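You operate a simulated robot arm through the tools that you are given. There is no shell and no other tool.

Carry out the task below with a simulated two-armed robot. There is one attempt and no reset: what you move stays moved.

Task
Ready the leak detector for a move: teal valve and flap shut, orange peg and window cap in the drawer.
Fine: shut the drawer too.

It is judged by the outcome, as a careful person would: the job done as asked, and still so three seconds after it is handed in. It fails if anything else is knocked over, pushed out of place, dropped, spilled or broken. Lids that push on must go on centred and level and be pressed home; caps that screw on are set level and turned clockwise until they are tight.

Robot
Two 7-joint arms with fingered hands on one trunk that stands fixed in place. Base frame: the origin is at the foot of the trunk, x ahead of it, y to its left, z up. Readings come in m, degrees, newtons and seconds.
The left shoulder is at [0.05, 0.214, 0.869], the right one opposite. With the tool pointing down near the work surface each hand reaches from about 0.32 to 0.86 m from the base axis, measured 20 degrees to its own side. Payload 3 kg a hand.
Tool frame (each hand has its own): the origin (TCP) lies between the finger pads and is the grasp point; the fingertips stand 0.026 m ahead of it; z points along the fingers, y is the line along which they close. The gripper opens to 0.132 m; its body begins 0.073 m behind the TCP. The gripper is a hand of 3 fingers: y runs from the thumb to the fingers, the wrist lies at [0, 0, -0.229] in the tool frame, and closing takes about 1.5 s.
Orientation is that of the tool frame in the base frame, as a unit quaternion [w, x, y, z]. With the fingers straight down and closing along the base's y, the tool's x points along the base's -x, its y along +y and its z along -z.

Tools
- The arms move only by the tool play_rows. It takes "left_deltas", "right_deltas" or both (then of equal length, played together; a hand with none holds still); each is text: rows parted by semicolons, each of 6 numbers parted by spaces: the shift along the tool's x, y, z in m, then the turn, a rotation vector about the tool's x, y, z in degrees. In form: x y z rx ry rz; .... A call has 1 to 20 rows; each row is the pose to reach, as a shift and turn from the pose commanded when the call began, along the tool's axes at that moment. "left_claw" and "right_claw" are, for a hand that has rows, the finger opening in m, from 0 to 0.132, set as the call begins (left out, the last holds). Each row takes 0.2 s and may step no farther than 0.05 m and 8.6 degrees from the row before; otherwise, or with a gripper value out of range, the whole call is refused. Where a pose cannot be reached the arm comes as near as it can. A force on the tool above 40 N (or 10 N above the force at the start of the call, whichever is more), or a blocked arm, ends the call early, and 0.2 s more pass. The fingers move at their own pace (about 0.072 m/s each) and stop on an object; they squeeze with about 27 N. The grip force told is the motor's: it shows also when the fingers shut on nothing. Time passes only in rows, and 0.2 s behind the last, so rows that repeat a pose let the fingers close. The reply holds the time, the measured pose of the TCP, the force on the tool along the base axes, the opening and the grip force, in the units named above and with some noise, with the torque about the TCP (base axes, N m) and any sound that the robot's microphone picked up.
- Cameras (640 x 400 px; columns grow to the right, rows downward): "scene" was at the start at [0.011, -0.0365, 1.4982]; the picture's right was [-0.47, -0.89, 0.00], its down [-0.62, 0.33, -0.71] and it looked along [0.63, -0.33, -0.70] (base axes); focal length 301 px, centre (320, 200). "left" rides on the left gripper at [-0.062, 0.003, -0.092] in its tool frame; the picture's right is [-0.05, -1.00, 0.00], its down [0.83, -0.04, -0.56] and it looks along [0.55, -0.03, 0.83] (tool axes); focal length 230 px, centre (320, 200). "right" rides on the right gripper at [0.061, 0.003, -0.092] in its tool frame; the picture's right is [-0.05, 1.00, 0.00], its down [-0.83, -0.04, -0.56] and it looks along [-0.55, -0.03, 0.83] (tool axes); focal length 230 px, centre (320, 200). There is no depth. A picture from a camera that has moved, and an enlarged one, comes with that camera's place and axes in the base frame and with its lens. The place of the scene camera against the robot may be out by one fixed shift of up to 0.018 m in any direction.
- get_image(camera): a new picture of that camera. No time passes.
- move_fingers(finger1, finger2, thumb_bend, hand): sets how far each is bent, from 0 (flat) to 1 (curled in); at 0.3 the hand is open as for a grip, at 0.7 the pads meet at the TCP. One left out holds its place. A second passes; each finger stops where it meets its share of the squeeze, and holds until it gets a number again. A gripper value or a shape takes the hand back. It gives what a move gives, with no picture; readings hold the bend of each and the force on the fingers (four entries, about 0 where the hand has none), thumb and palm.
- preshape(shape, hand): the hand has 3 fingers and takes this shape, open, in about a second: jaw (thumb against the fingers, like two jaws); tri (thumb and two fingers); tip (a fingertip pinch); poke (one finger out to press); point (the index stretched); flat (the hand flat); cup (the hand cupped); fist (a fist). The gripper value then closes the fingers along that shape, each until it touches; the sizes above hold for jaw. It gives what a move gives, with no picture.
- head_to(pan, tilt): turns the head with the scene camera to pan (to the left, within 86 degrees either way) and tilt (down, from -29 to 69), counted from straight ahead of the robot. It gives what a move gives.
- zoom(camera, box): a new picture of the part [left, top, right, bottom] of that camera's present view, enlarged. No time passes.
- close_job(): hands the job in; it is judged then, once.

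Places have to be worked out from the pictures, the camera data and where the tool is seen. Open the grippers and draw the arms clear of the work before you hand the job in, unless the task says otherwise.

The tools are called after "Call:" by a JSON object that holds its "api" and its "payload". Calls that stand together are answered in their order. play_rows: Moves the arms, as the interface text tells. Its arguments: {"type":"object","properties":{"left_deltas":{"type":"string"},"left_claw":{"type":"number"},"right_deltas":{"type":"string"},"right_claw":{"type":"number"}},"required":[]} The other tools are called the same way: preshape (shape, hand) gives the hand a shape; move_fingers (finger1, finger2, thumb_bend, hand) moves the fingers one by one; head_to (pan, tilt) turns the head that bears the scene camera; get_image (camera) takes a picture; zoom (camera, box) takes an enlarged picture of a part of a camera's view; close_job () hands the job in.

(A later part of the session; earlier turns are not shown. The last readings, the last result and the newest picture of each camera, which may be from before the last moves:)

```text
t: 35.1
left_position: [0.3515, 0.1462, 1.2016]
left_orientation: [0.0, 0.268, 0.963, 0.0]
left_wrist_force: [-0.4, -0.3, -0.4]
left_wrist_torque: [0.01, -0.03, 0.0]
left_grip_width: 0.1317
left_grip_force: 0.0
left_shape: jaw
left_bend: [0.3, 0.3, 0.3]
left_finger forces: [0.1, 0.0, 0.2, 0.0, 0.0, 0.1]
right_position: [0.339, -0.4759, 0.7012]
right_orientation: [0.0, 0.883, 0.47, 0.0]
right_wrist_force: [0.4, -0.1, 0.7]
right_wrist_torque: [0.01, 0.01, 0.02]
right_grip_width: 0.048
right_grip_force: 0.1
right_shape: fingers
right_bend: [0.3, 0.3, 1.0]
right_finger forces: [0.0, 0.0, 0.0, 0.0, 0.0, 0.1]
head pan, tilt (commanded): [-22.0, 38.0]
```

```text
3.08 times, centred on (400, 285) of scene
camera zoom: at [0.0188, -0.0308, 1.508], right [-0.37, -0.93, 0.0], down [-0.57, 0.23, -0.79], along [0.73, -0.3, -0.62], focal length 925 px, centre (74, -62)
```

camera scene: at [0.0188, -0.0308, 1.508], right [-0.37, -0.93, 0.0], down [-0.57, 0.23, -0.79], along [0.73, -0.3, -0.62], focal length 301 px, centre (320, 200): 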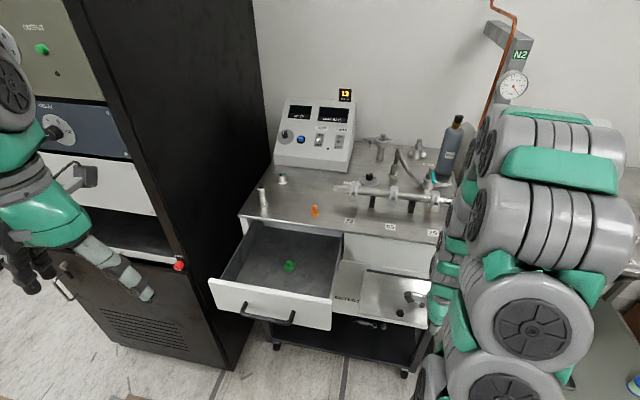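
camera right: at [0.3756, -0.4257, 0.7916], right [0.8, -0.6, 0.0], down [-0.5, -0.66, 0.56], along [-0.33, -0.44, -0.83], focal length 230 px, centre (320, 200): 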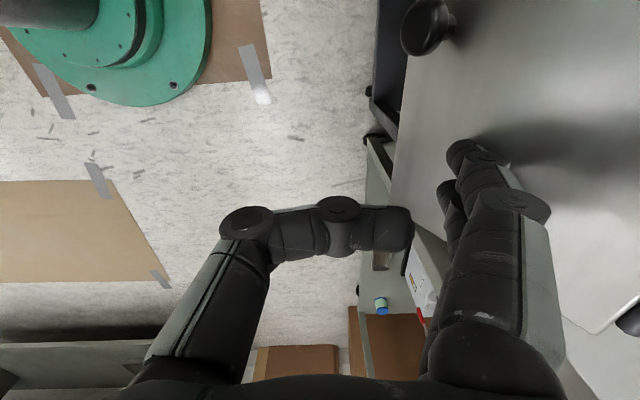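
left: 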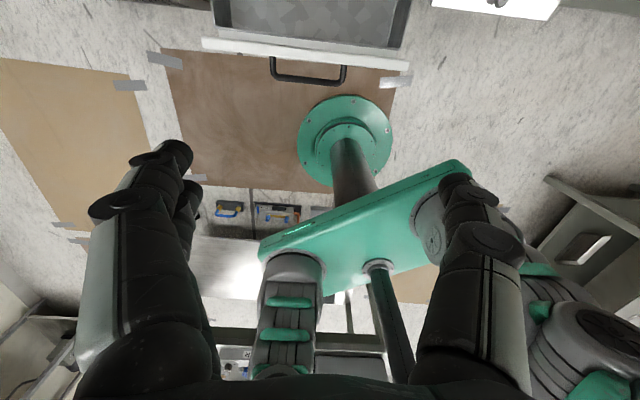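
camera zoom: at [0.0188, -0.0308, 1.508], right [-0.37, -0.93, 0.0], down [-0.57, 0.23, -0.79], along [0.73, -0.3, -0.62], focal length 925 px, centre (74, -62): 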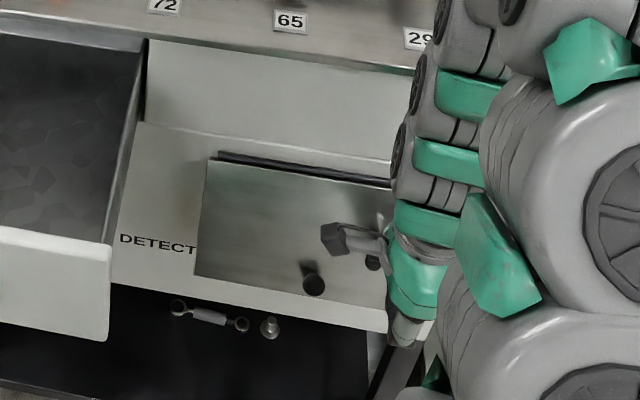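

The flap swings down easily (about 60° now, forces near zero). I continue down and inward to bring it flat against the panel.

Call:
{"api": "play_rows", "payload": {"right_deltas": "0 0.003 0.012 0 0 0; 0 0.006 0.024 0 0 0; 0 0.01 0.036 0 0 0; 0 0.0145 0.036 0 0 0"}}

Call:
{"api": "get_image", "payload": {"camera": "right"}}

Call:
{"api": "zoom", "payload": {"camera": "scene", "box": [320, 220, 480, 350]}}

```text
t: 36.1
left_position: [0.3492, 0.1461, 1.2014]
left_orientation: [-0.001, 0.268, 0.963, -0.001]
left_wrist_force: [-1.1, -0.9, -0.1]
left_wrist_torque: [0.01, 0.01, 0.01]
left_grip_width: 0.132
left_grip_force: 0.1
left_shape: jaw
left_bend: [0.3, 0.3, 0.3]
left_finger forces: [0.0, 0.0, 0.0, 0.0, 0.0, 0.0]
right_position: [0.3518, -0.4819, 0.6645]
right_orientation: [-0.001, 0.882, 0.471, -0.001]
right_wrist_force: [-2.2, 1.0, 0.2]
right_wrist_torque: [-0.02, 0.02, 0.02]
right_grip_width: 0.0473
right_grip_force: 0.4
right_shape: fingers
right_bend: [0.31, 0.31, 1.0]
right_finger forces: [0.6, 0.4, 0.1, 0.0, 0.1, 0.0]
head pan, tilt (commanded): [-22.0, 38.0]
```

```text
taken
camera right: at [0.3876, -0.4327, 0.7553], right [0.8, -0.6, 0.0], down [-0.5, -0.67, 0.56], along [-0.33, -0.44, -0.83], focal length 230 px, centre (320, 200)
```

right: 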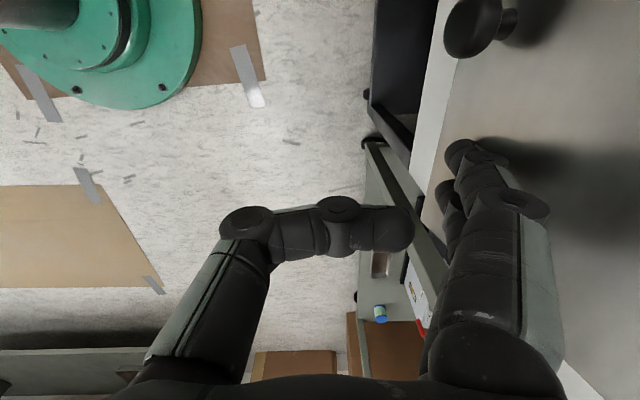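

```text
3.08 times, centred on (400, 285) of scene
camera zoom: at [0.0188, -0.0308, 1.508], right [-0.37, -0.93, 0.0], down [-0.57, 0.23, -0.79], along [0.73, -0.3, -0.62], focal length 925 px, centre (74, -62)
```

zoom: 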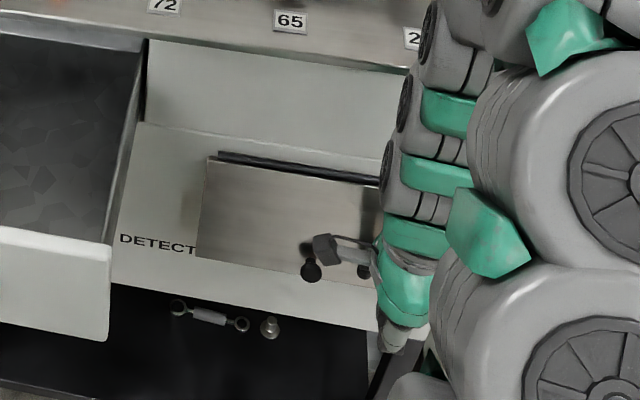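

The flap is nearly flat; I press further inward in small steps and watch the force for the closed stop.

Call:
{"api": "play_rows", "payload": {"right_deltas": "0 0.005 0 0 0 0; 0 0.01 0 0 0 0; 0 0.015 0 0 0 0"}}

Call:
{"api": "get_image", "payload": {"camera": "right"}}

Call:
{"api": "zoom", "payload": {"camera": "scene", "box": [320, 220, 480, 350]}}

```text
t: 36.9
left_position: [0.3499, 0.1469, 1.2006]
left_orientation: [0.001, 0.268, 0.963, 0.0]
left_wrist_force: [-0.2, 0.2, -0.3]
left_wrist_torque: [0.02, 0.02, 0.03]
left_grip_width: 0.1319
left_grip_force: 0.1
left_shape: jaw
left_bend: [0.3, 0.3, 0.3]
left_finger forces: [0.0, 0.0, 0.0, 0.0, 0.0, 0.0]
right_position: [0.364, -0.4917, 0.6648]
right_orientation: [0.002, 0.882, 0.47, 0.0]
right_wrist_force: [-0.8, 0.6, -0.4]
right_wrist_torque: [0.04, 0.01, 0.0]
right_grip_width: 0.0475
right_grip_force: 0.3
right_shape: fingers
right_bend: [0.31, 0.31, 1.0]
right_finger forces: [0.4, 0.4, 0.0, 0.0, 0.0, 0.1]
head pan, tilt (commanded): [-22.0, 38.0]
```

```text
taken
camera right: at [0.4007, -0.4417, 0.7558], right [0.8, -0.6, 0.0], down [-0.5, -0.66, 0.56], along [-0.33, -0.45, -0.83], focal length 230 px, centre (320, 200)
```

right: 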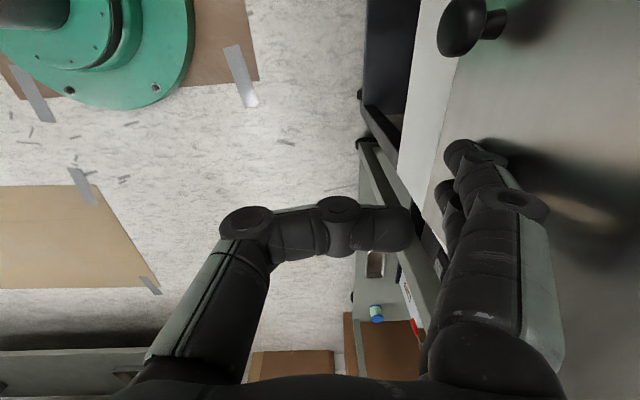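

```text
3.08 times, centred on (400, 285) of scene
camera zoom: at [0.0188, -0.0308, 1.508], right [-0.37, -0.93, 0.0], down [-0.57, 0.23, -0.79], along [0.73, -0.3, -0.62], focal length 925 px, centre (74, -62)
```

zoom: 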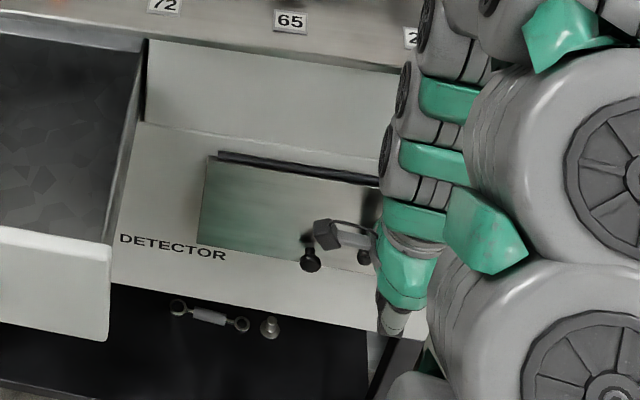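

"DETECTOR" is now uncovered and the flap is almost vertical, still only ~0.5 N. I keep pressing in.

Call:
{"api": "play_rows", "payload": {"right_deltas": "0 0.005 0 0 0 0; 0 0.01 0 0 0 0; 0 0.015 0 0 0 0; 0 0.015 0 0 0 0"}}

Call:
{"api": "get_image", "payload": {"camera": "right"}}

Call:
{"api": "zoom", "payload": {"camera": "scene", "box": [320, 220, 480, 350]}}

```text
t: 37.9
left_position: [0.3504, 0.1469, 1.2009]
left_orientation: [0.0, 0.268, 0.963, 0.0]
left_wrist_force: [-1.1, -0.1, -0.4]
left_wrist_torque: [0.0, -0.01, 0.04]
left_grip_width: 0.1316
left_grip_force: 0.0
left_shape: jaw
left_bend: [0.3, 0.3, 0.3]
left_finger forces: [0.0, 0.0, 0.1, 0.0, 0.0, 0.0]
right_position: [0.3763, -0.4995, 0.665]
right_orientation: [0.0, 0.882, 0.471, 0.0]
right_wrist_force: [-4.8, 2.3, 1.8]
right_wrist_torque: [0.01, -0.04, 0.07]
right_grip_width: 0.0462
right_grip_force: 2.6
right_shape: fingers
right_bend: [0.32, 0.32, 1.0]
right_finger forces: [2.4, 2.4, 0.0, 0.0, 0.0, 0.0]
head pan, tilt (commanded): [-22.0, 38.0]
```

```text
taken
camera right: at [0.4122, -0.4494, 0.7557], right [0.8, -0.6, 0.0], down [-0.5, -0.67, 0.56], along [-0.33, -0.44, -0.83], focal length 230 px, centre (320, 200)
```

right: 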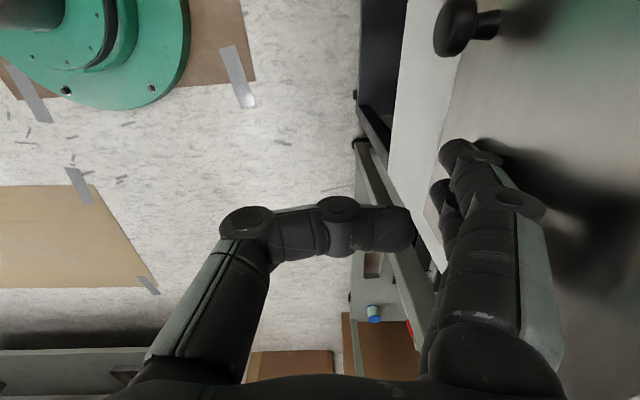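

```text
3.08 times, centred on (400, 285) of scene
camera zoom: at [0.0188, -0.0308, 1.508], right [-0.37, -0.93, 0.0], down [-0.57, 0.23, -0.79], along [0.73, -0.3, -0.62], focal length 925 px, centre (74, -62)
```

zoom: 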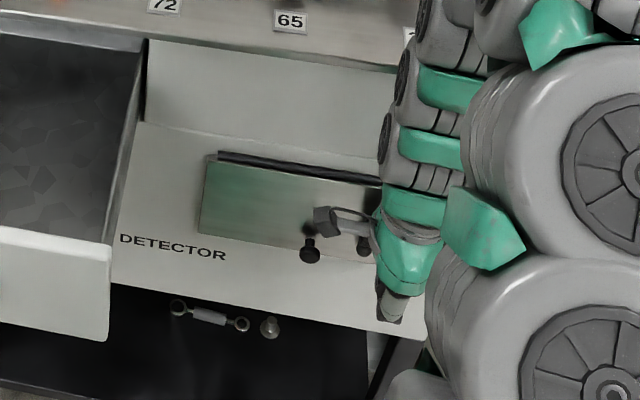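

Force rises to ~5 N, so the flap is close to its stop. I press a further centimetre to seat it.

Call:
{"api": "play_rows", "payload": {"right_deltas": "0 0.005 0 0 0 0; 0 0.01 0 0 0 0; 0 0.01 0 0 0 0"}}

Call:
{"api": "zoom", "payload": {"camera": "scene", "box": [320, 220, 480, 350]}}

```text
t: 38.7
left_position: [0.3498, 0.1471, 1.2017]
left_orientation: [0.001, 0.268, 0.963, 0.001]
left_wrist_force: [0.5, 0.5, -0.7]
left_wrist_torque: [0.02, -0.02, -0.01]
left_grip_width: 0.1317
left_grip_force: 0.0
left_shape: jaw
left_bend: [0.3, 0.3, 0.3]
left_finger forces: [0.0, 0.0, 0.1, 0.0, 0.0, 0.0]
right_position: [0.3847, -0.5029, 0.6646]
right_orientation: [-0.001, 0.883, 0.47, -0.001]
right_wrist_force: [-19.5, 14.2, 7.5]
right_wrist_torque: [-0.29, -0.44, -0.01]
right_grip_width: 0.0424
right_grip_force: 11.6
right_shape: fingers
right_bend: [0.35, 0.35, 1.0]
right_finger forces: [11.9, 12.0, 0.0, 0.1, 0.0, 0.0]
head pan, tilt (commanded): [-22.0, 38.0]
```

```text
3.08 times, centred on (400, 285) of scene
camera zoom: at [0.0185, -0.0306, 1.508], right [-0.37, -0.93, 0.0], down [-0.57, 0.23, -0.79], along [0.73, -0.3, -0.62], focal length 925 px, centre (74, -62)
```

zoom: 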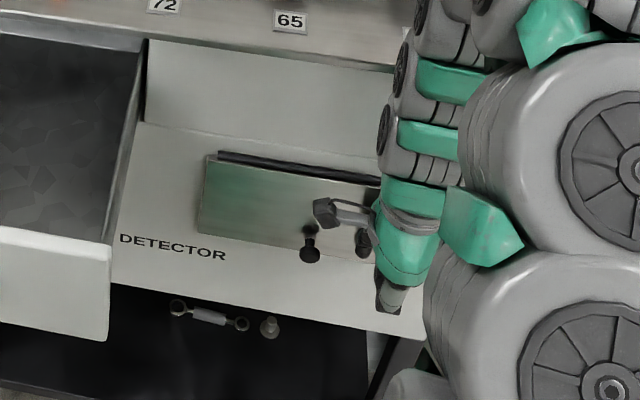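

The flap is seated against its stop (24 N, no further movement). I back off and check that it stays shut.

Call:
{"api": "play_rows", "payload": {"right_deltas": "0 -0.01 0 0 0 0; 0 -0.025 0 0 0 0; 0 -0.045 0 0 0 0; 0 -0.06 -0.03 0 0 0"}}

Call:
{"api": "zoom", "payload": {"camera": "scene", "box": [320, 220, 480, 350]}}

Call:
{"api": "get_image", "payload": {"camera": "right"}}

```text
t: 39.7
left_position: [0.3499, 0.1472, 1.2018]
left_orientation: [-0.001, 0.268, 0.963, 0.0]
left_wrist_force: [0.4, -0.7, 0.6]
left_wrist_torque: [-0.02, -0.02, 0.01]
left_grip_width: 0.132
left_grip_force: 0.1
left_shape: jaw
left_bend: [0.3, 0.3, 0.3]
left_finger forces: [0.1, 0.0, 0.1, 0.1, 0.0, 0.0]
right_position: [0.3331, -0.4701, 0.6945]
right_orientation: [-0.001, 0.883, 0.47, 0.0]
right_wrist_force: [0.3, 0.1, 0.0]
right_wrist_torque: [-0.04, -0.03, 0.04]
right_grip_width: 0.0477
right_grip_force: 0.1
right_shape: fingers
right_bend: [0.3, 0.3, 1.0]
right_finger forces: [0.0, 0.1, 0.0, 0.0, 0.1, 0.0]
head pan, tilt (commanded): [-22.0, 38.0]
```

```text
3.08 times, centred on (400, 285) of scene
camera zoom: at [0.0188, -0.0308, 1.508], right [-0.37, -0.93, 0.0], down [-0.57, 0.23, -0.79], along [0.73, -0.3, -0.62], focal length 925 px, centre (74, -62)
```

zoom: 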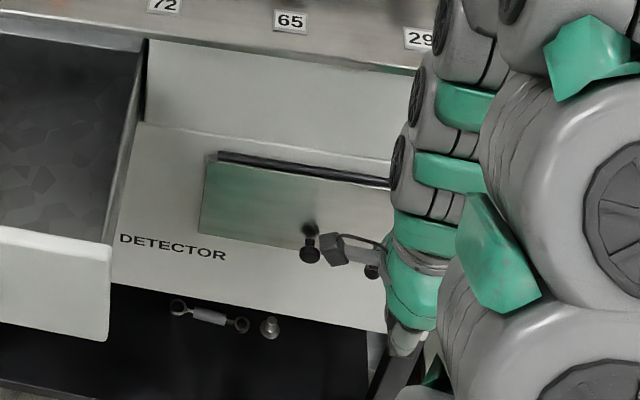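

```text
taken
camera right: at [0.3705, -0.4222, 0.786], right [0.8, -0.6, 0.0], down [-0.5, -0.67, 0.56], along [-0.33, -0.44, -0.83], focal length 230 px, centre (320, 200)
```

right: 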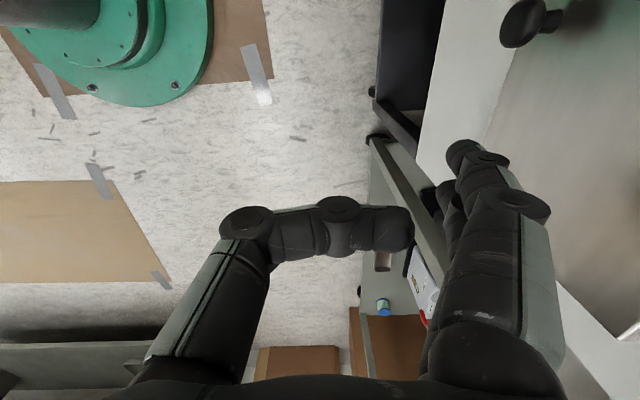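

The flap stays shut. Now I raise the right hand, set it to the jaw shape, and travel to a point above the orange peg.

Call:
{"api": "play_rows", "payload": {"right_deltas": "0 0 -0.045 0 0 0; 0 0 -0.09 0 0 0; 0 0 -0.135 0 0 0; 0 0 -0.18 0 0 0; 0 0 -0.225 0 0 0; 0 0 -0.27 0 0 0; 0 0 -0.315 0 0 0; 0 0 -0.36 0 0 0; 0 0 -0.405 0 0 0; 0.0395 0.02 -0.405 0 0 0; 0.079 0.04 -0.405 0 0 0; 0.1185 0.06 -0.405 0 0 0; 0.158 0.08 -0.405 0 0 0; 0.1975 0.1 -0.405 0 0 0; 0.237 0.12 -0.405 0 0 0; 0.2765 0.14 -0.405 0 0 0; 0.316 0.16 -0.405 0 0 0; 0.3547 0.185 -0.405 0 0 0"}}

Call:
{"api": "preshape", "payload": {"hand": "right", "shape": "jaw"}}

Call:
{"api": "get_image", "payload": {"camera": "right"}}

Call:
{"api": "get_image", "payload": {"camera": "scene"}}

```text
t: 43.5
left_position: [0.35, 0.1469, 1.2003]
left_orientation: [0.0, 0.268, 0.963, -0.001]
left_wrist_force: [0.0, -0.1, -0.4]
left_wrist_torque: [-0.02, 0.03, -0.01]
left_grip_width: 0.132
left_grip_force: 0.1
left_shape: jaw
left_bend: [0.3, 0.3, 0.3]
left_finger forces: [0.1, 0.0, 0.0, 0.0, 0.0, 0.1]
right_position: [0.6882, -0.2806, 1.1003]
right_orientation: [0.001, 0.883, 0.47, 0.001]
right_wrist_force: [0.6, 0.2, 0.0]
right_wrist_torque: [0.06, 0.0, 0.05]
right_grip_width: 0.0478
right_grip_force: 0.1
right_shape: fingers
right_bend: [0.3, 0.3, 1.0]
right_finger forces: [0.1, 0.0, 0.0, 0.1, 0.0, 0.1]
head pan, tilt (commanded): [-22.0, 38.0]
```

```text
t: 44.4
left_position: [0.3499, 0.1467, 1.2024]
left_orientation: [0.0, 0.268, 0.963, 0.0]
left_wrist_force: [0.2, -0.2, 0.4]
left_wrist_torque: [0.02, -0.01, -0.01]
left_grip_width: 0.132
left_grip_force: 0.0
left_shape: jaw
left_bend: [0.3, 0.3, 0.3]
left_finger forces: [0.1, 0.0, 0.0, 0.0, 0.0, 0.0]
right_position: [0.6867, -0.2814, 1.0995]
right_orientation: [0.0, 0.883, 0.47, 0.0]
right_wrist_force: [-0.5, 0.2, 0.8]
right_wrist_torque: [-0.03, 0.03, -0.01]
right_grip_width: 0.132
right_grip_force: 0.1
right_shape: jaw
right_bend: [0.3, 0.3, 0.3]
right_finger forces: [0.1, 0.0, 0.1, 0.0, 0.0, 0.0]
head pan, tilt (commanded): [-22.0, 38.0]
```

```text
taken
camera right: at [0.7229, -0.231, 1.1911], right [0.8, -0.6, 0.0], down [-0.5, -0.67, 0.56], along [-0.33, -0.44, -0.83], focal length 230 px, centre (320, 200)
```

right: 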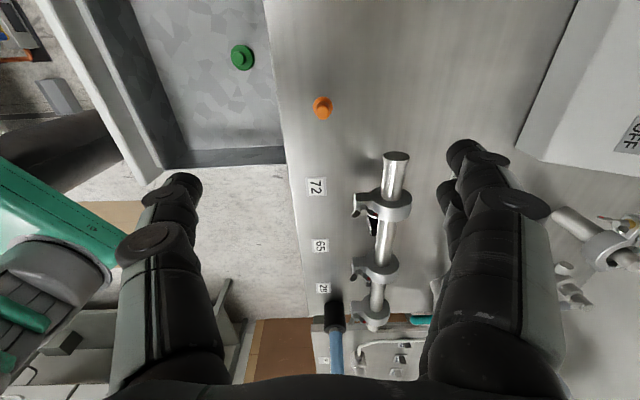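

```text
taken
camera scene: at [0.0188, -0.0308, 1.508], right [-0.37, -0.93, 0.0], down [-0.57, 0.23, -0.79], along [0.73, -0.3, -0.62], focal length 301 px, centre (320, 200)
```

scene: 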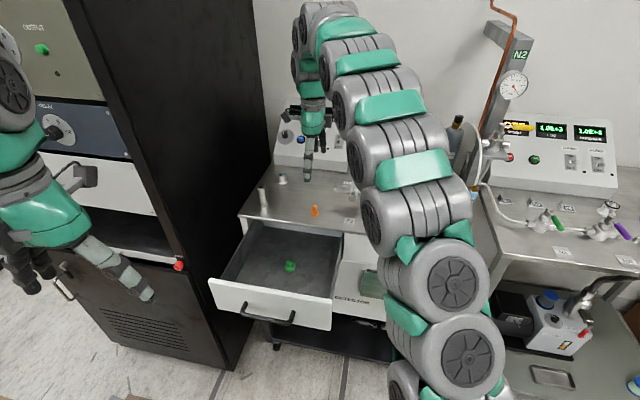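

The peg appears almost exactly under the grasp point. I zoom to refine.

Call:
{"api": "zoom", "payload": {"camera": "right", "box": [270, 70, 370, 140]}}

```text
5.71 times, centred on (320, 105) of right
camera zoom: at [0.7229, -0.231, 1.1911], right [0.8, -0.6, 0.0], down [-0.5, -0.67, 0.56], along [-0.33, -0.44, -0.83], focal length 1315 px, centre (320, 743)
```

zoom: 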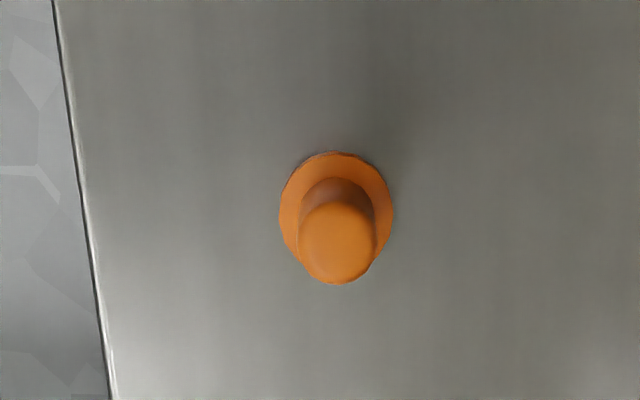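

Offsets are only (+4, +3) mm. I narrow the jaw to 7 cm and descend over the peg.

Call:
{"api": "play_rows", "payload": {"right_deltas": "0.004 0.003 0.03 0 0 0; 0.004 0.003 0.07 0 0 0; 0.004 0.003 0.11 0 0 0; 0.004 0.003 0.145 0 0 0; 0.004 0.003 0.1655 0 0 0; 0.004 0.003 0.1655 0 0 0", "right_claw": 0.07}}

Call:
{"api": "get_image", "payload": {"camera": "right"}}

Call:
{"api": "zoom", "payload": {"camera": "scene", "box": [270, 140, 390, 240]}}

```text
t: 45.8
left_position: [0.3497, 0.1466, 1.2019]
left_orientation: [-0.001, 0.268, 0.963, 0.0]
left_wrist_force: [1.0, 0.4, -0.2]
left_wrist_torque: [-0.01, 0.01, -0.03]
left_grip_width: 0.1318
left_grip_force: 0.1
left_shape: jaw
left_bend: [0.3, 0.3, 0.3]
left_finger forces: [0.0, 0.1, 0.0, 0.0, 0.0, 0.0]
right_position: [0.6913, -0.278, 0.9344]
right_orientation: [0.0, 0.883, 0.47, 0.001]
right_wrist_force: [0.0, 0.5, 0.1]
right_wrist_torque: [0.03, 0.0, 0.01]
right_grip_width: 0.07
right_grip_force: 0.0
right_shape: jaw
right_bend: [0.72, 0.72, 0.7]
right_finger forces: [0.0, 0.0, 0.0, 0.0, 0.0, 0.0]
head pan, tilt (commanded): [-22.0, 38.0]
```

```text
taken
camera right: at [0.7278, -0.2287, 1.0253], right [0.8, -0.6, 0.0], down [-0.5, -0.67, 0.56], along [-0.33, -0.44, -0.83], focal length 230 px, centre (320, 200)
```

right: 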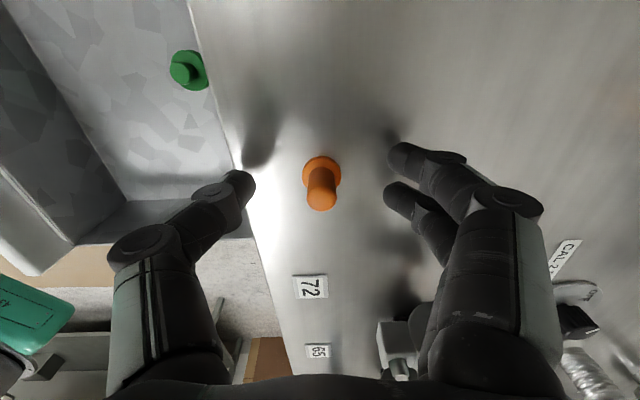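

```text
4.00 times, centred on (330, 190) of scene
camera zoom: at [0.0188, -0.0308, 1.508], right [-0.37, -0.93, 0.0], down [-0.57, 0.23, -0.79], along [0.73, -0.3, -0.62], focal length 1202 px, centre (280, 240)
```

zoom: 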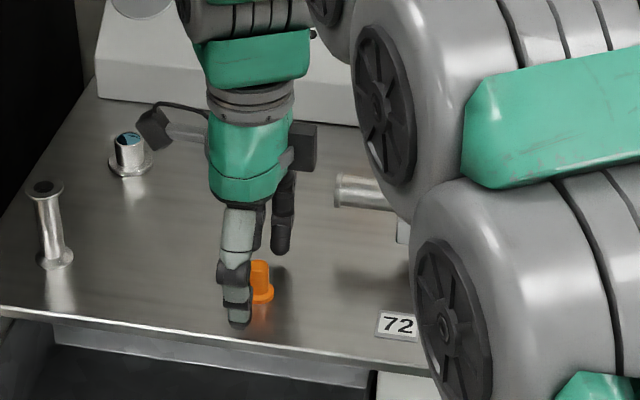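

The peg stands centred between thumb and fingers. I close the hand on it.

Call:
{"api": "play_rows", "payload": {"right_deltas": "0 0 0 0 0 0; 0 0 0 0 0 0; 0 0 0 0 0 0; 0 0 0 0 0 0; 0 0 0 0 0 0; 0 0 0 0 0 0; 0 0 0 0 0 0", "right_claw": 0.0}}

Call:
{"api": "get_image", "payload": {"camera": "right"}}

```text
t: 47.4
left_position: [0.3498, 0.1475, 1.2016]
left_orientation: [0.001, 0.268, 0.963, 0.001]
left_wrist_force: [-0.9, 0.6, -0.1]
left_wrist_torque: [0.03, 0.01, 0.0]
left_grip_width: 0.1318
left_grip_force: 0.1
left_shape: jaw
left_bend: [0.3, 0.3, 0.3]
left_finger forces: [0.0, 0.1, 0.1, 0.0, 0.0, 0.1]
right_position: [0.6906, -0.2774, 0.9343]
right_orientation: [0.0, 0.883, 0.47, 0.0]
right_wrist_force: [0.3, 0.6, 0.6]
right_wrist_torque: [-0.01, 0.02, 0.0]
right_grip_width: 0.0014
right_grip_force: 26.6
right_shape: jaw
right_bend: [0.65, 0.71, 0.71]
right_finger forces: [0.0, 15.3, 0.0, 0.0, 23.1, 0.0]
head pan, tilt (commanded): [-22.0, 38.0]
```

```text
taken
camera right: at [0.7277, -0.2288, 1.0256], right [0.8, -0.6, 0.0], down [-0.5, -0.67, 0.56], along [-0.33, -0.44, -0.83], focal length 230 px, centre (320, 200)
```

right: 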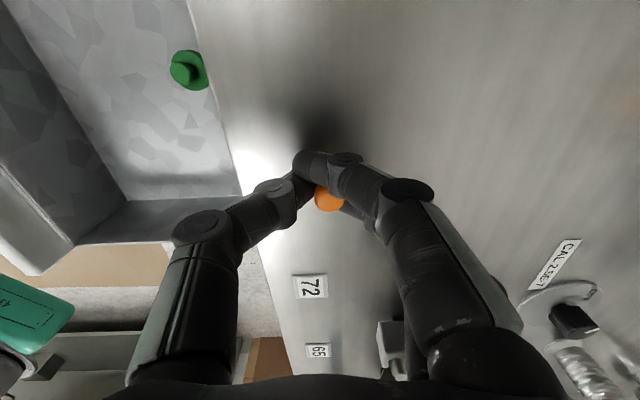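

The grip reading suggests the peg may not be held squarely. I zoom in to look.

Call:
{"api": "zoom", "payload": {"camera": "right", "box": [250, 120, 430, 260]}}

Call:
{"api": "zoom", "payload": {"camera": "scene", "box": [290, 170, 350, 220]}}

```text
2.86 times, centred on (340, 190) of right
camera zoom: at [0.7277, -0.2288, 1.0256], right [0.8, -0.6, 0.0], down [-0.5, -0.67, 0.56], along [-0.33, -0.44, -0.83], focal length 657 px, centre (263, 229)
```

zoom: 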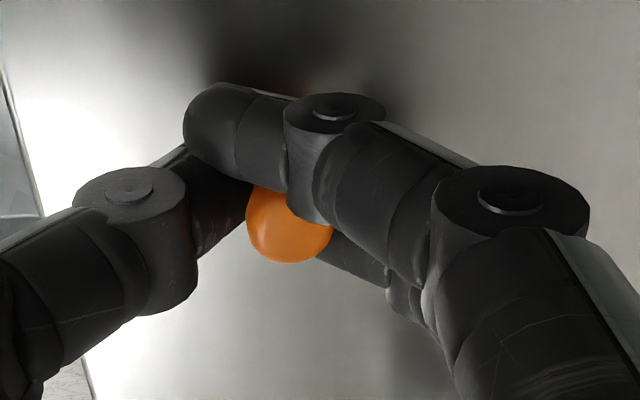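

```text
8.00 times, centred on (320, 195) of scene
camera zoom: at [0.0188, -0.0308, 1.508], right [-0.37, -0.93, 0.0], down [-0.57, 0.23, -0.79], along [0.73, -0.3, -0.62], focal length 2405 px, centre (320, 240)
```

zoom: 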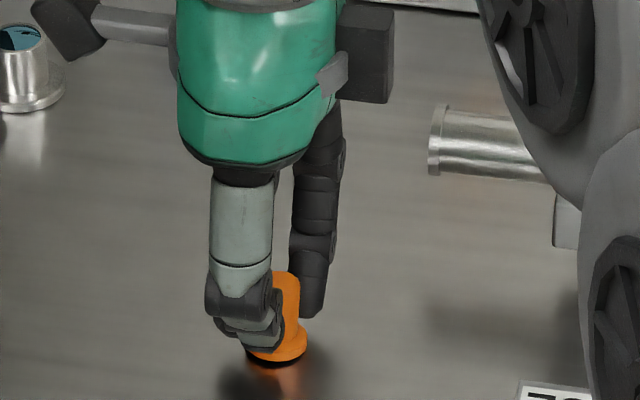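

The peg (15 mm body) seems to have slipped between the two parallel fingers; only finger2 and thumb touch it. I reopen and will use the three-point "tri" shape instead.

Call:
{"api": "play_rows", "payload": {"right_deltas": "0 0 0 0 0 0; 0 0 0 0 0 0; 0 0 0 0 0 0; 0 0 0 0 0 0; 0 0 0 0 0 0", "right_claw": 0.07}}

Call:
{"api": "zoom", "payload": {"camera": "right", "box": [250, 120, 430, 260]}}

Call:
{"api": "zoom", "payload": {"camera": "scene", "box": [290, 170, 350, 220]}}

```text
t: 48.6
left_position: [0.35, 0.1469, 1.2011]
left_orientation: [0.0, 0.268, 0.963, 0.0]
left_wrist_force: [0.3, 0.3, 0.3]
left_wrist_torque: [0.01, 0.03, 0.03]
left_grip_width: 0.1319
left_grip_force: 0.1
left_shape: jaw
left_bend: [0.3, 0.3, 0.3]
left_finger forces: [0.0, 0.0, 0.1, 0.0, 0.0, 0.0]
right_position: [0.6915, -0.278, 0.9338]
right_orientation: [0.0, 0.882, 0.471, 0.0]
right_wrist_force: [0.3, 0.1, 0.7]
right_wrist_torque: [-0.03, -0.01, 0.02]
right_grip_width: 0.0695
right_grip_force: 0.1
right_shape: jaw
right_bend: [0.72, 0.72, 0.7]
right_finger forces: [0.0, 0.0, 0.0, 0.0, 0.0, 0.0]
head pan, tilt (commanded): [-22.0, 38.0]
```

```text
2.86 times, centred on (340, 190) of right
camera zoom: at [0.7277, -0.2288, 1.0256], right [0.8, -0.6, 0.0], down [-0.5, -0.67, 0.56], along [-0.33, -0.44, -0.83], focal length 657 px, centre (263, 229)
```

zoom: 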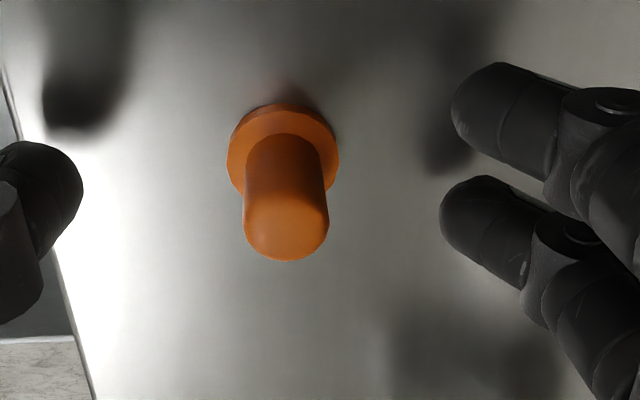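

```text
8.00 times, centred on (320, 195) of scene
camera zoom: at [0.0188, -0.0308, 1.508], right [-0.37, -0.93, 0.0], down [-0.57, 0.23, -0.79], along [0.73, -0.3, -0.62], focal length 2405 px, centre (320, 240)
```

zoom: 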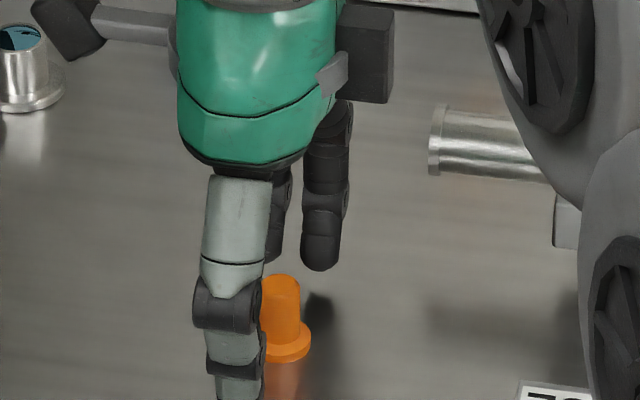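

The peg is still upright. I rise 8 cm, change to the "tri" shape and look at where its three tips converge.

Call:
{"api": "play_rows", "payload": {"right_deltas": "0 0 -0.04 0 0 0; 0 0 -0.08 0 0 0"}}

Call:
{"api": "preshape", "payload": {"hand": "right", "shape": "tri"}}

Call:
{"api": "get_image", "payload": {"camera": "right"}}

Call:
{"api": "zoom", "payload": {"camera": "scene", "box": [270, 120, 370, 220]}}

```text
t: 49.2
left_position: [0.3502, 0.147, 1.2021]
left_orientation: [0.0, 0.269, 0.963, -0.001]
left_wrist_force: [0.8, -0.7, -0.3]
left_wrist_torque: [0.0, -0.01, -0.02]
left_grip_width: 0.1318
left_grip_force: 0.1
left_shape: jaw
left_bend: [0.3, 0.3, 0.3]
left_finger forces: [0.0, 0.0, 0.1, 0.1, 0.0, 0.0]
right_position: [0.6908, -0.2776, 1.0164]
right_orientation: [0.0, 0.882, 0.47, 0.0]
right_wrist_force: [0.2, -0.5, -0.4]
right_wrist_torque: [0.02, -0.02, -0.04]
right_grip_width: 0.0694
right_grip_force: 0.0
right_shape: jaw
right_bend: [0.72, 0.72, 0.7]
right_finger forces: [0.1, 0.0, 0.0, 0.0, 0.0, 0.1]
head pan, tilt (commanded): [-22.0, 38.0]
```

```text
t: 50.1
left_position: [0.3507, 0.1482, 1.2013]
left_orientation: [0.0, 0.268, 0.963, 0.0]
left_wrist_force: [-1.0, 0.4, 0.1]
left_wrist_torque: [-0.03, -0.01, 0.01]
left_grip_width: 0.1317
left_grip_force: 0.0
left_shape: jaw
left_bend: [0.3, 0.3, 0.3]
left_finger forces: [0.0, 0.0, 0.0, 0.0, 0.0, 0.0]
right_position: [0.6914, -0.2775, 1.0161]
right_orientation: [0.001, 0.882, 0.47, 0.0]
right_wrist_force: [-0.3, -0.5, -0.5]
right_wrist_torque: [0.02, 0.02, 0.0]
right_grip_width: 0.1319
right_grip_force: 0.0
right_shape: tri
right_bend: [0.3, 0.3, 0.3]
right_finger forces: [0.0, 0.0, 0.1, 0.0, 0.1, 0.1]
head pan, tilt (commanded): [-22.0, 38.0]
```

```text
taken
camera right: at [0.7279, -0.229, 1.1062], right [0.8, -0.6, 0.0], down [-0.5, -0.67, 0.56], along [-0.33, -0.44, -0.83], focal length 230 px, centre (320, 200)
```

right: 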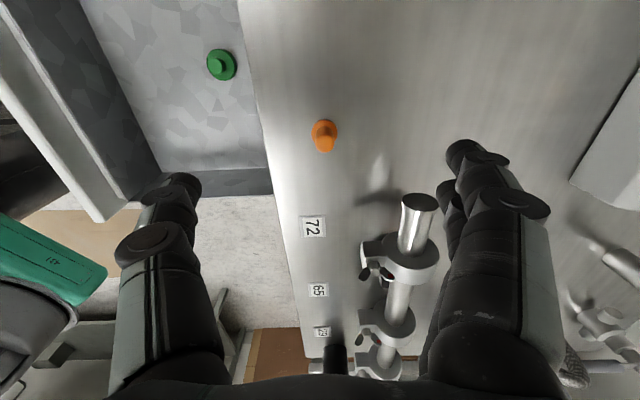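

```text
4.00 times, centred on (320, 170) of scene
camera zoom: at [0.0188, -0.0308, 1.508], right [-0.37, -0.93, 0.0], down [-0.57, 0.23, -0.79], along [0.73, -0.3, -0.62], focal length 1202 px, centre (320, 320)
```

zoom: 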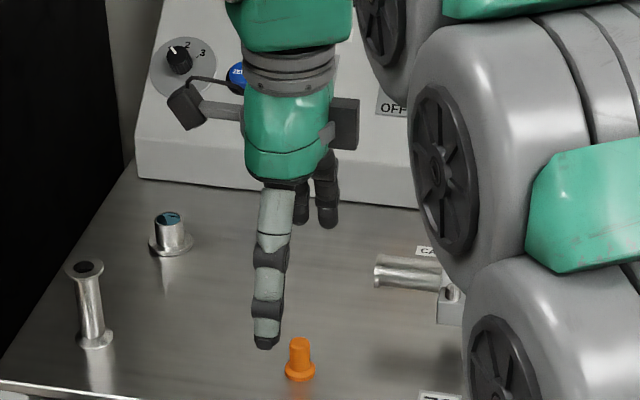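

I test-close the tri shape in the air to see how the tips meet.

Call:
{"api": "play_rows", "payload": {"right_deltas": "0 0 0 0 0 0; 0 0 0 0 0 0; 0 0 0 0 0 0; 0 0 0 0 0 0; 0 0 0 0 0 0; 0 0 0 0 0 0; 0 0 0 0 0 0", "right_claw": 0.0}}

Call:
{"api": "get_image", "payload": {"camera": "right"}}

Call:
{"api": "zoom", "payload": {"camera": "scene", "box": [290, 130, 350, 220]}}

```text
t: 51.7
left_position: [0.3497, 0.1471, 1.2005]
left_orientation: [0.0, 0.268, 0.963, 0.0]
left_wrist_force: [-0.4, 0.7, -1.3]
left_wrist_torque: [0.01, -0.01, 0.03]
left_grip_width: 0.1315
left_grip_force: 0.1
left_shape: jaw
left_bend: [0.3, 0.3, 0.3]
left_finger forces: [0.1, 0.1, 0.0, 0.0, 0.0, 0.0]
right_position: [0.691, -0.278, 1.0165]
right_orientation: [0.0, 0.883, 0.47, 0.001]
right_wrist_force: [0.1, 0.1, 0.1]
right_wrist_torque: [-0.01, -0.01, -0.03]
right_grip_width: 0.0
right_grip_force: 26.8
right_shape: tri
right_bend: [0.65, 0.65, 0.67]
right_finger forces: [0.1, 0.0, 0.1, 0.1, 0.0, 0.0]
head pan, tilt (commanded): [-22.0, 38.0]
```

```text
taken
camera right: at [0.7278, -0.229, 1.1065], right [0.8, -0.6, 0.0], down [-0.5, -0.67, 0.56], along [-0.33, -0.44, -0.83], focal length 230 px, centre (320, 200)
```

right: 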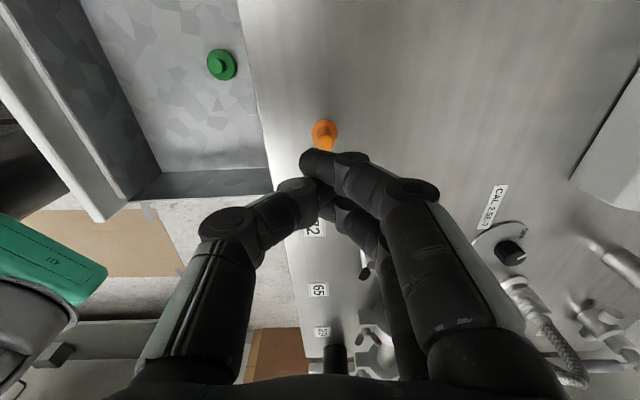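

```text
4.44 times, centred on (320, 175) of scene
camera zoom: at [0.0188, -0.0308, 1.508], right [-0.37, -0.93, 0.0], down [-0.57, 0.23, -0.79], along [0.73, -0.3, -0.62], focal length 1336 px, centre (320, 311)
```

zoom: 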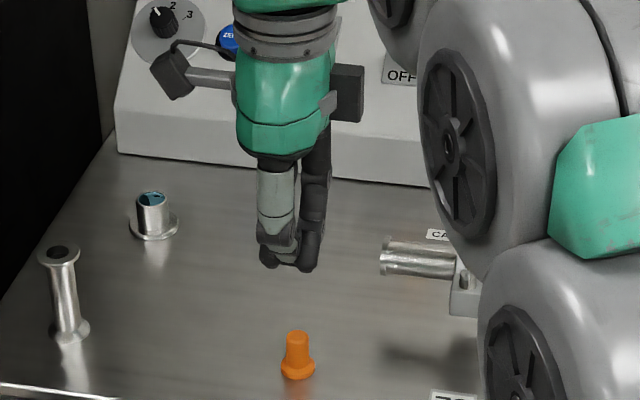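

The three tips converge on the tool axis. I reopen to 8 cm, centre on the peg (+2, +4 mm) and descend so the tips are just above the bench.

Call:
{"api": "play_rows", "payload": {"right_deltas": "0.002 0.004 0 0 0 0; 0.002 0.004 0 0 0 0; 0.002 0.004 0 0 0 0; 0.002 0.004 0 0 0 0; 0.002 0.004 0.04 0 0 0; 0.002 0.004 0.075 0 0 0; 0.002 0.004 0.085 0 0 0; 0.002 0.004 0.085 0 0 0", "right_claw": 0.08}}

Call:
{"api": "zoom", "payload": {"camera": "right", "box": [230, 110, 430, 260]}}

Call:
{"api": "zoom", "payload": {"camera": "scene", "box": [290, 160, 350, 220]}}

```text
t: 53.5
left_position: [0.3492, 0.1471, 1.2013]
left_orientation: [0.0, 0.267, 0.964, 0.0]
left_wrist_force: [-0.3, -0.6, -0.5]
left_wrist_torque: [0.0, 0.01, 0.01]
left_grip_width: 0.132
left_grip_force: 0.1
left_shape: jaw
left_bend: [0.3, 0.3, 0.3]
left_finger forces: [0.0, 0.1, 0.0, 0.0, 0.0, 0.0]
right_position: [0.6964, -0.2795, 0.9296]
right_orientation: [-0.001, 0.882, 0.471, 0.0]
right_wrist_force: [0.4, 0.0, 0.3]
right_wrist_torque: [0.03, 0.01, -0.03]
right_grip_width: 0.0794
right_grip_force: 0.1
right_shape: tri
right_bend: [0.71, 0.71, 0.71]
right_finger forces: [0.0, 0.1, 0.1, 0.0, 0.1, 0.0]
head pan, tilt (commanded): [-22.0, 38.0]
```

```text
2.67 times, centred on (330, 185) of right
camera zoom: at [0.7321, -0.2294, 1.0198], right [0.8, -0.6, 0.0], down [-0.5, -0.67, 0.56], along [-0.33, -0.44, -0.83], focal length 614 px, centre (293, 240)
```

zoom: 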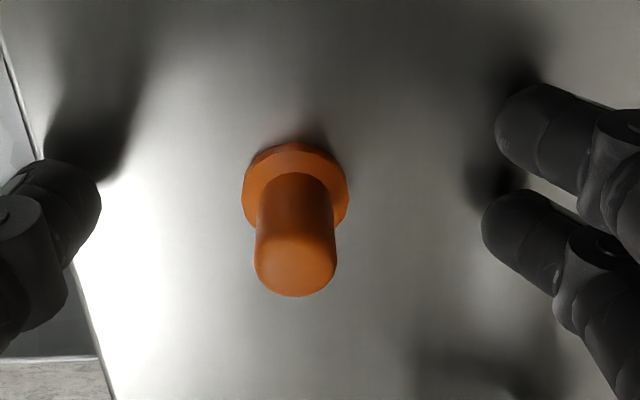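

```text
6.67 times, centred on (320, 190) of scene
camera zoom: at [0.0188, -0.0308, 1.508], right [-0.37, -0.93, 0.0], down [-0.57, 0.23, -0.79], along [0.73, -0.3, -0.62], focal length 2004 px, centre (320, 267)
```

zoom: 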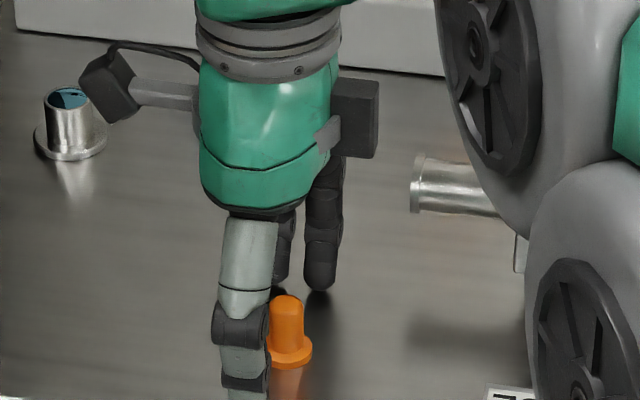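

The peg is centred (within 1 mm) in the tri shape. Closing now.

Call:
{"api": "play_rows", "payload": {"right_deltas": "0 0 0 0 0 0; 0 0 0 0 0 0; 0 0 0 0 0 0; 0 0 0 0 0 0; 0 0 0 0 0 0; 0 0 0 0 0 0; 0 0 0 0 0 0; 0 0 0 0 0 0", "right_claw": 0.0}}

Call:
{"api": "zoom", "payload": {"camera": "right", "box": [230, 110, 430, 260]}}

Call:
{"api": "zoom", "payload": {"camera": "scene", "box": [290, 160, 350, 220]}}

```text
t: 55.3
left_position: [0.3492, 0.1472, 1.2003]
left_orientation: [0.0, 0.268, 0.963, -0.001]
left_wrist_force: [0.3, -0.5, 0.7]
left_wrist_torque: [0.01, -0.01, 0.02]
left_grip_width: 0.1321
left_grip_force: 0.2
left_shape: jaw
left_bend: [0.3, 0.3, 0.3]
left_finger forces: [0.1, 0.0, 0.1, 0.0, 0.0, 0.0]
right_position: [0.6951, -0.2794, 0.9276]
right_orientation: [0.0, 0.882, 0.47, 0.0]
right_wrist_force: [0.0, -0.4, 4.2]
right_wrist_torque: [-0.04, -0.01, 0.01]
right_grip_width: 0.0025
right_grip_force: 26.9
right_shape: tri
right_bend: [0.65, 0.71, 0.71]
right_finger forces: [0.0, 15.3, 0.0, 0.0, 24.0, 0.1]
head pan, tilt (commanded): [-22.0, 38.0]
```

```text
2.67 times, centred on (330, 185) of right
camera zoom: at [0.7321, -0.2294, 1.0201], right [0.8, -0.6, 0.0], down [-0.5, -0.67, 0.56], along [-0.33, -0.44, -0.83], focal length 614 px, centre (293, 240)
```

zoom: 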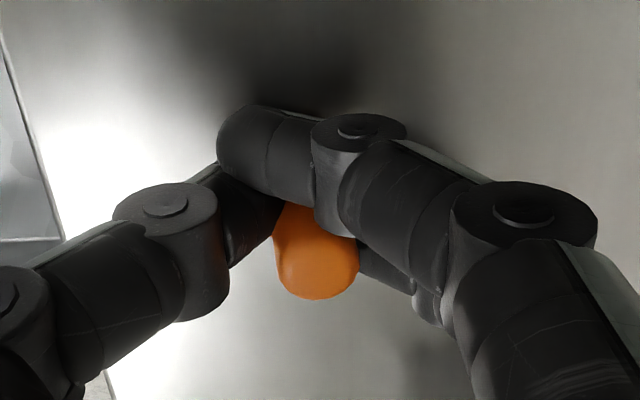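

```text
6.67 times, centred on (320, 190) of scene
camera zoom: at [0.0188, -0.0308, 1.508], right [-0.37, -0.93, 0.0], down [-0.57, 0.23, -0.79], along [0.73, -0.3, -0.62], focal length 2004 px, centre (320, 267)
```

zoom: 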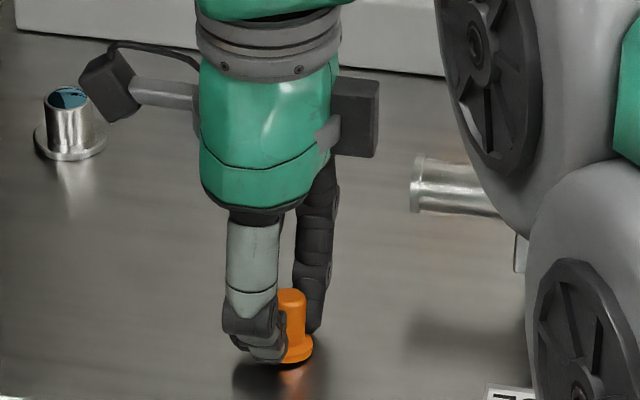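

Thumb and finger2 pinch the peg with 15–24 N. I lift a small amount to see whether it holds.

Call:
{"api": "play_rows", "payload": {"right_deltas": "0 0 -0.005 0 0 0; 0 0 -0.012 0 0 0; 0 0 -0.02 0 0 0; 0 0 -0.02 0 0 0"}}

Call:
{"api": "zoom", "payload": {"camera": "scene", "box": [290, 160, 350, 220]}}

Call:
{"api": "zoom", "payload": {"camera": "right", "box": [230, 110, 430, 260]}}

```text
t: 56.3
left_position: [0.3488, 0.147, 1.2008]
left_orientation: [-0.001, 0.268, 0.963, 0.0]
left_wrist_force: [0.0, -0.4, 0.0]
left_wrist_torque: [0.02, 0.01, 0.01]
left_grip_width: 0.1319
left_grip_force: 0.1
left_shape: jaw
left_bend: [0.3, 0.3, 0.3]
left_finger forces: [0.0, 0.0, 0.1, 0.0, 0.0, 0.0]
right_position: [0.6967, -0.2784, 0.9494]
right_orientation: [0.0, 0.882, 0.471, 0.0]
right_wrist_force: [-0.8, 0.2, -0.6]
right_wrist_torque: [0.03, -0.01, 0.01]
right_grip_width: 0.0023
right_grip_force: 27.2
right_shape: tri
right_bend: [0.65, 0.71, 0.71]
right_finger forces: [0.1, 14.8, 0.0, 0.0, 23.0, 0.0]
head pan, tilt (commanded): [-22.0, 38.0]
```

```text
6.67 times, centred on (320, 190) of scene
camera zoom: at [0.0188, -0.0308, 1.508], right [-0.37, -0.93, 0.0], down [-0.57, 0.23, -0.79], along [0.73, -0.3, -0.62], focal length 2004 px, centre (320, 267)
```

zoom: 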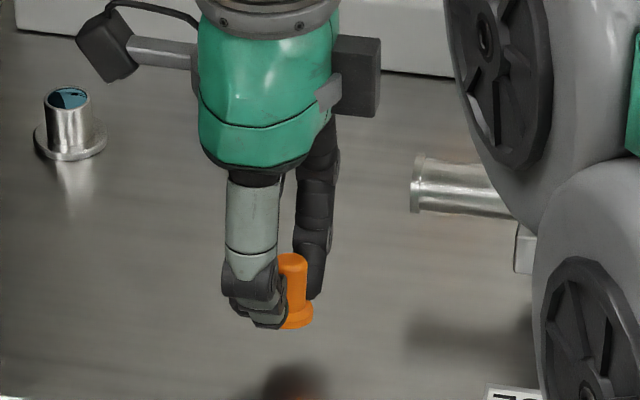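

```text
2.67 times, centred on (330, 185) of right
camera zoom: at [0.7322, -0.2297, 1.0404], right [0.8, -0.6, 0.0], down [-0.5, -0.67, 0.56], along [-0.33, -0.44, -0.83], focal length 614 px, centre (293, 240)
```

zoom: 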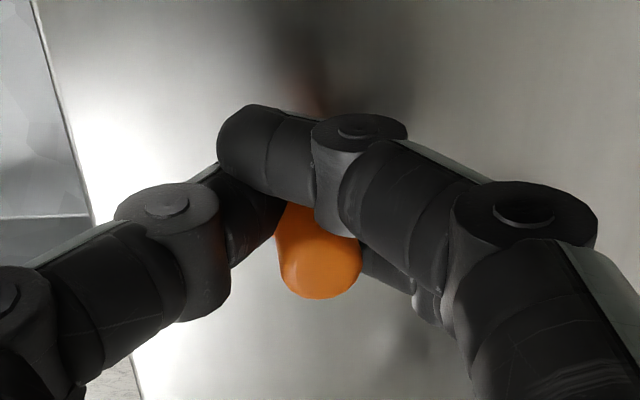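

The peg is securely lifted. I raise it and carry it over the open drawer, right of the green stopper.

Call:
{"api": "play_rows", "payload": {"right_deltas": "0 0 -0.03 0 0 0; 0 -0.01 -0.06 0 0 0; -0.008 -0.05 -0.065 0 0 0; -0.016 -0.09 -0.065 0 0 0; -0.024 -0.13 -0.065 0 0 0; -0.033 -0.164 -0.065 0 0 0"}}

Call:
{"api": "get_image", "payload": {"camera": "right"}}

Call:
{"api": "get_image", "payload": {"camera": "scene"}}

```text
t: 57.7
left_position: [0.3494, 0.1462, 1.2016]
left_orientation: [0.0, 0.268, 0.963, 0.0]
left_wrist_force: [-0.2, 1.2, 1.0]
left_wrist_torque: [0.0, 0.0, 0.01]
left_grip_width: 0.1317
left_grip_force: 0.0
left_shape: jaw
left_bend: [0.3, 0.3, 0.3]
left_finger forces: [0.1, 0.0, 0.1, 0.1, 0.0, 0.0]
right_position: [0.5414, -0.2149, 1.0158]
right_orientation: [0.001, 0.883, 0.47, 0.0]
right_wrist_force: [0.5, -0.2, 1.4]
right_wrist_torque: [0.01, 0.0, 0.01]
right_grip_width: 0.0023
right_grip_force: 27.0
right_shape: tri
right_bend: [0.65, 0.71, 0.71]
right_finger forces: [0.0, 14.7, 0.0, 0.0, 23.5, 0.0]
head pan, tilt (commanded): [-22.0, 38.0]
```

```text
taken
camera right: at [0.5783, -0.1657, 1.1063], right [0.8, -0.6, 0.0], down [-0.5, -0.66, 0.56], along [-0.33, -0.44, -0.83], focal length 230 px, centre (320, 200)
```

right: 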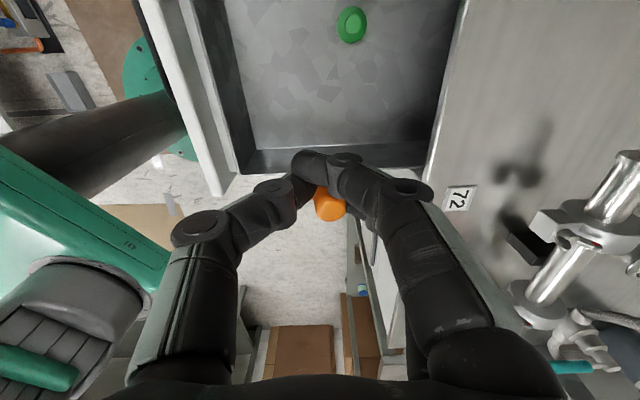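

```text
taken
camera scene: at [0.0188, -0.0308, 1.508], right [-0.37, -0.93, 0.0], down [-0.57, 0.23, -0.79], along [0.73, -0.3, -0.62], focal length 301 px, centre (320, 200)
```

scene: 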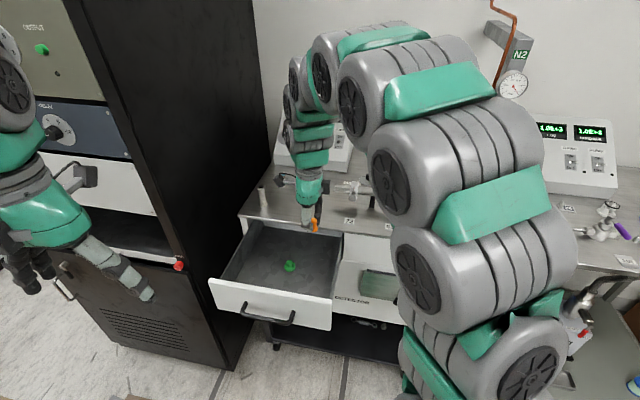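

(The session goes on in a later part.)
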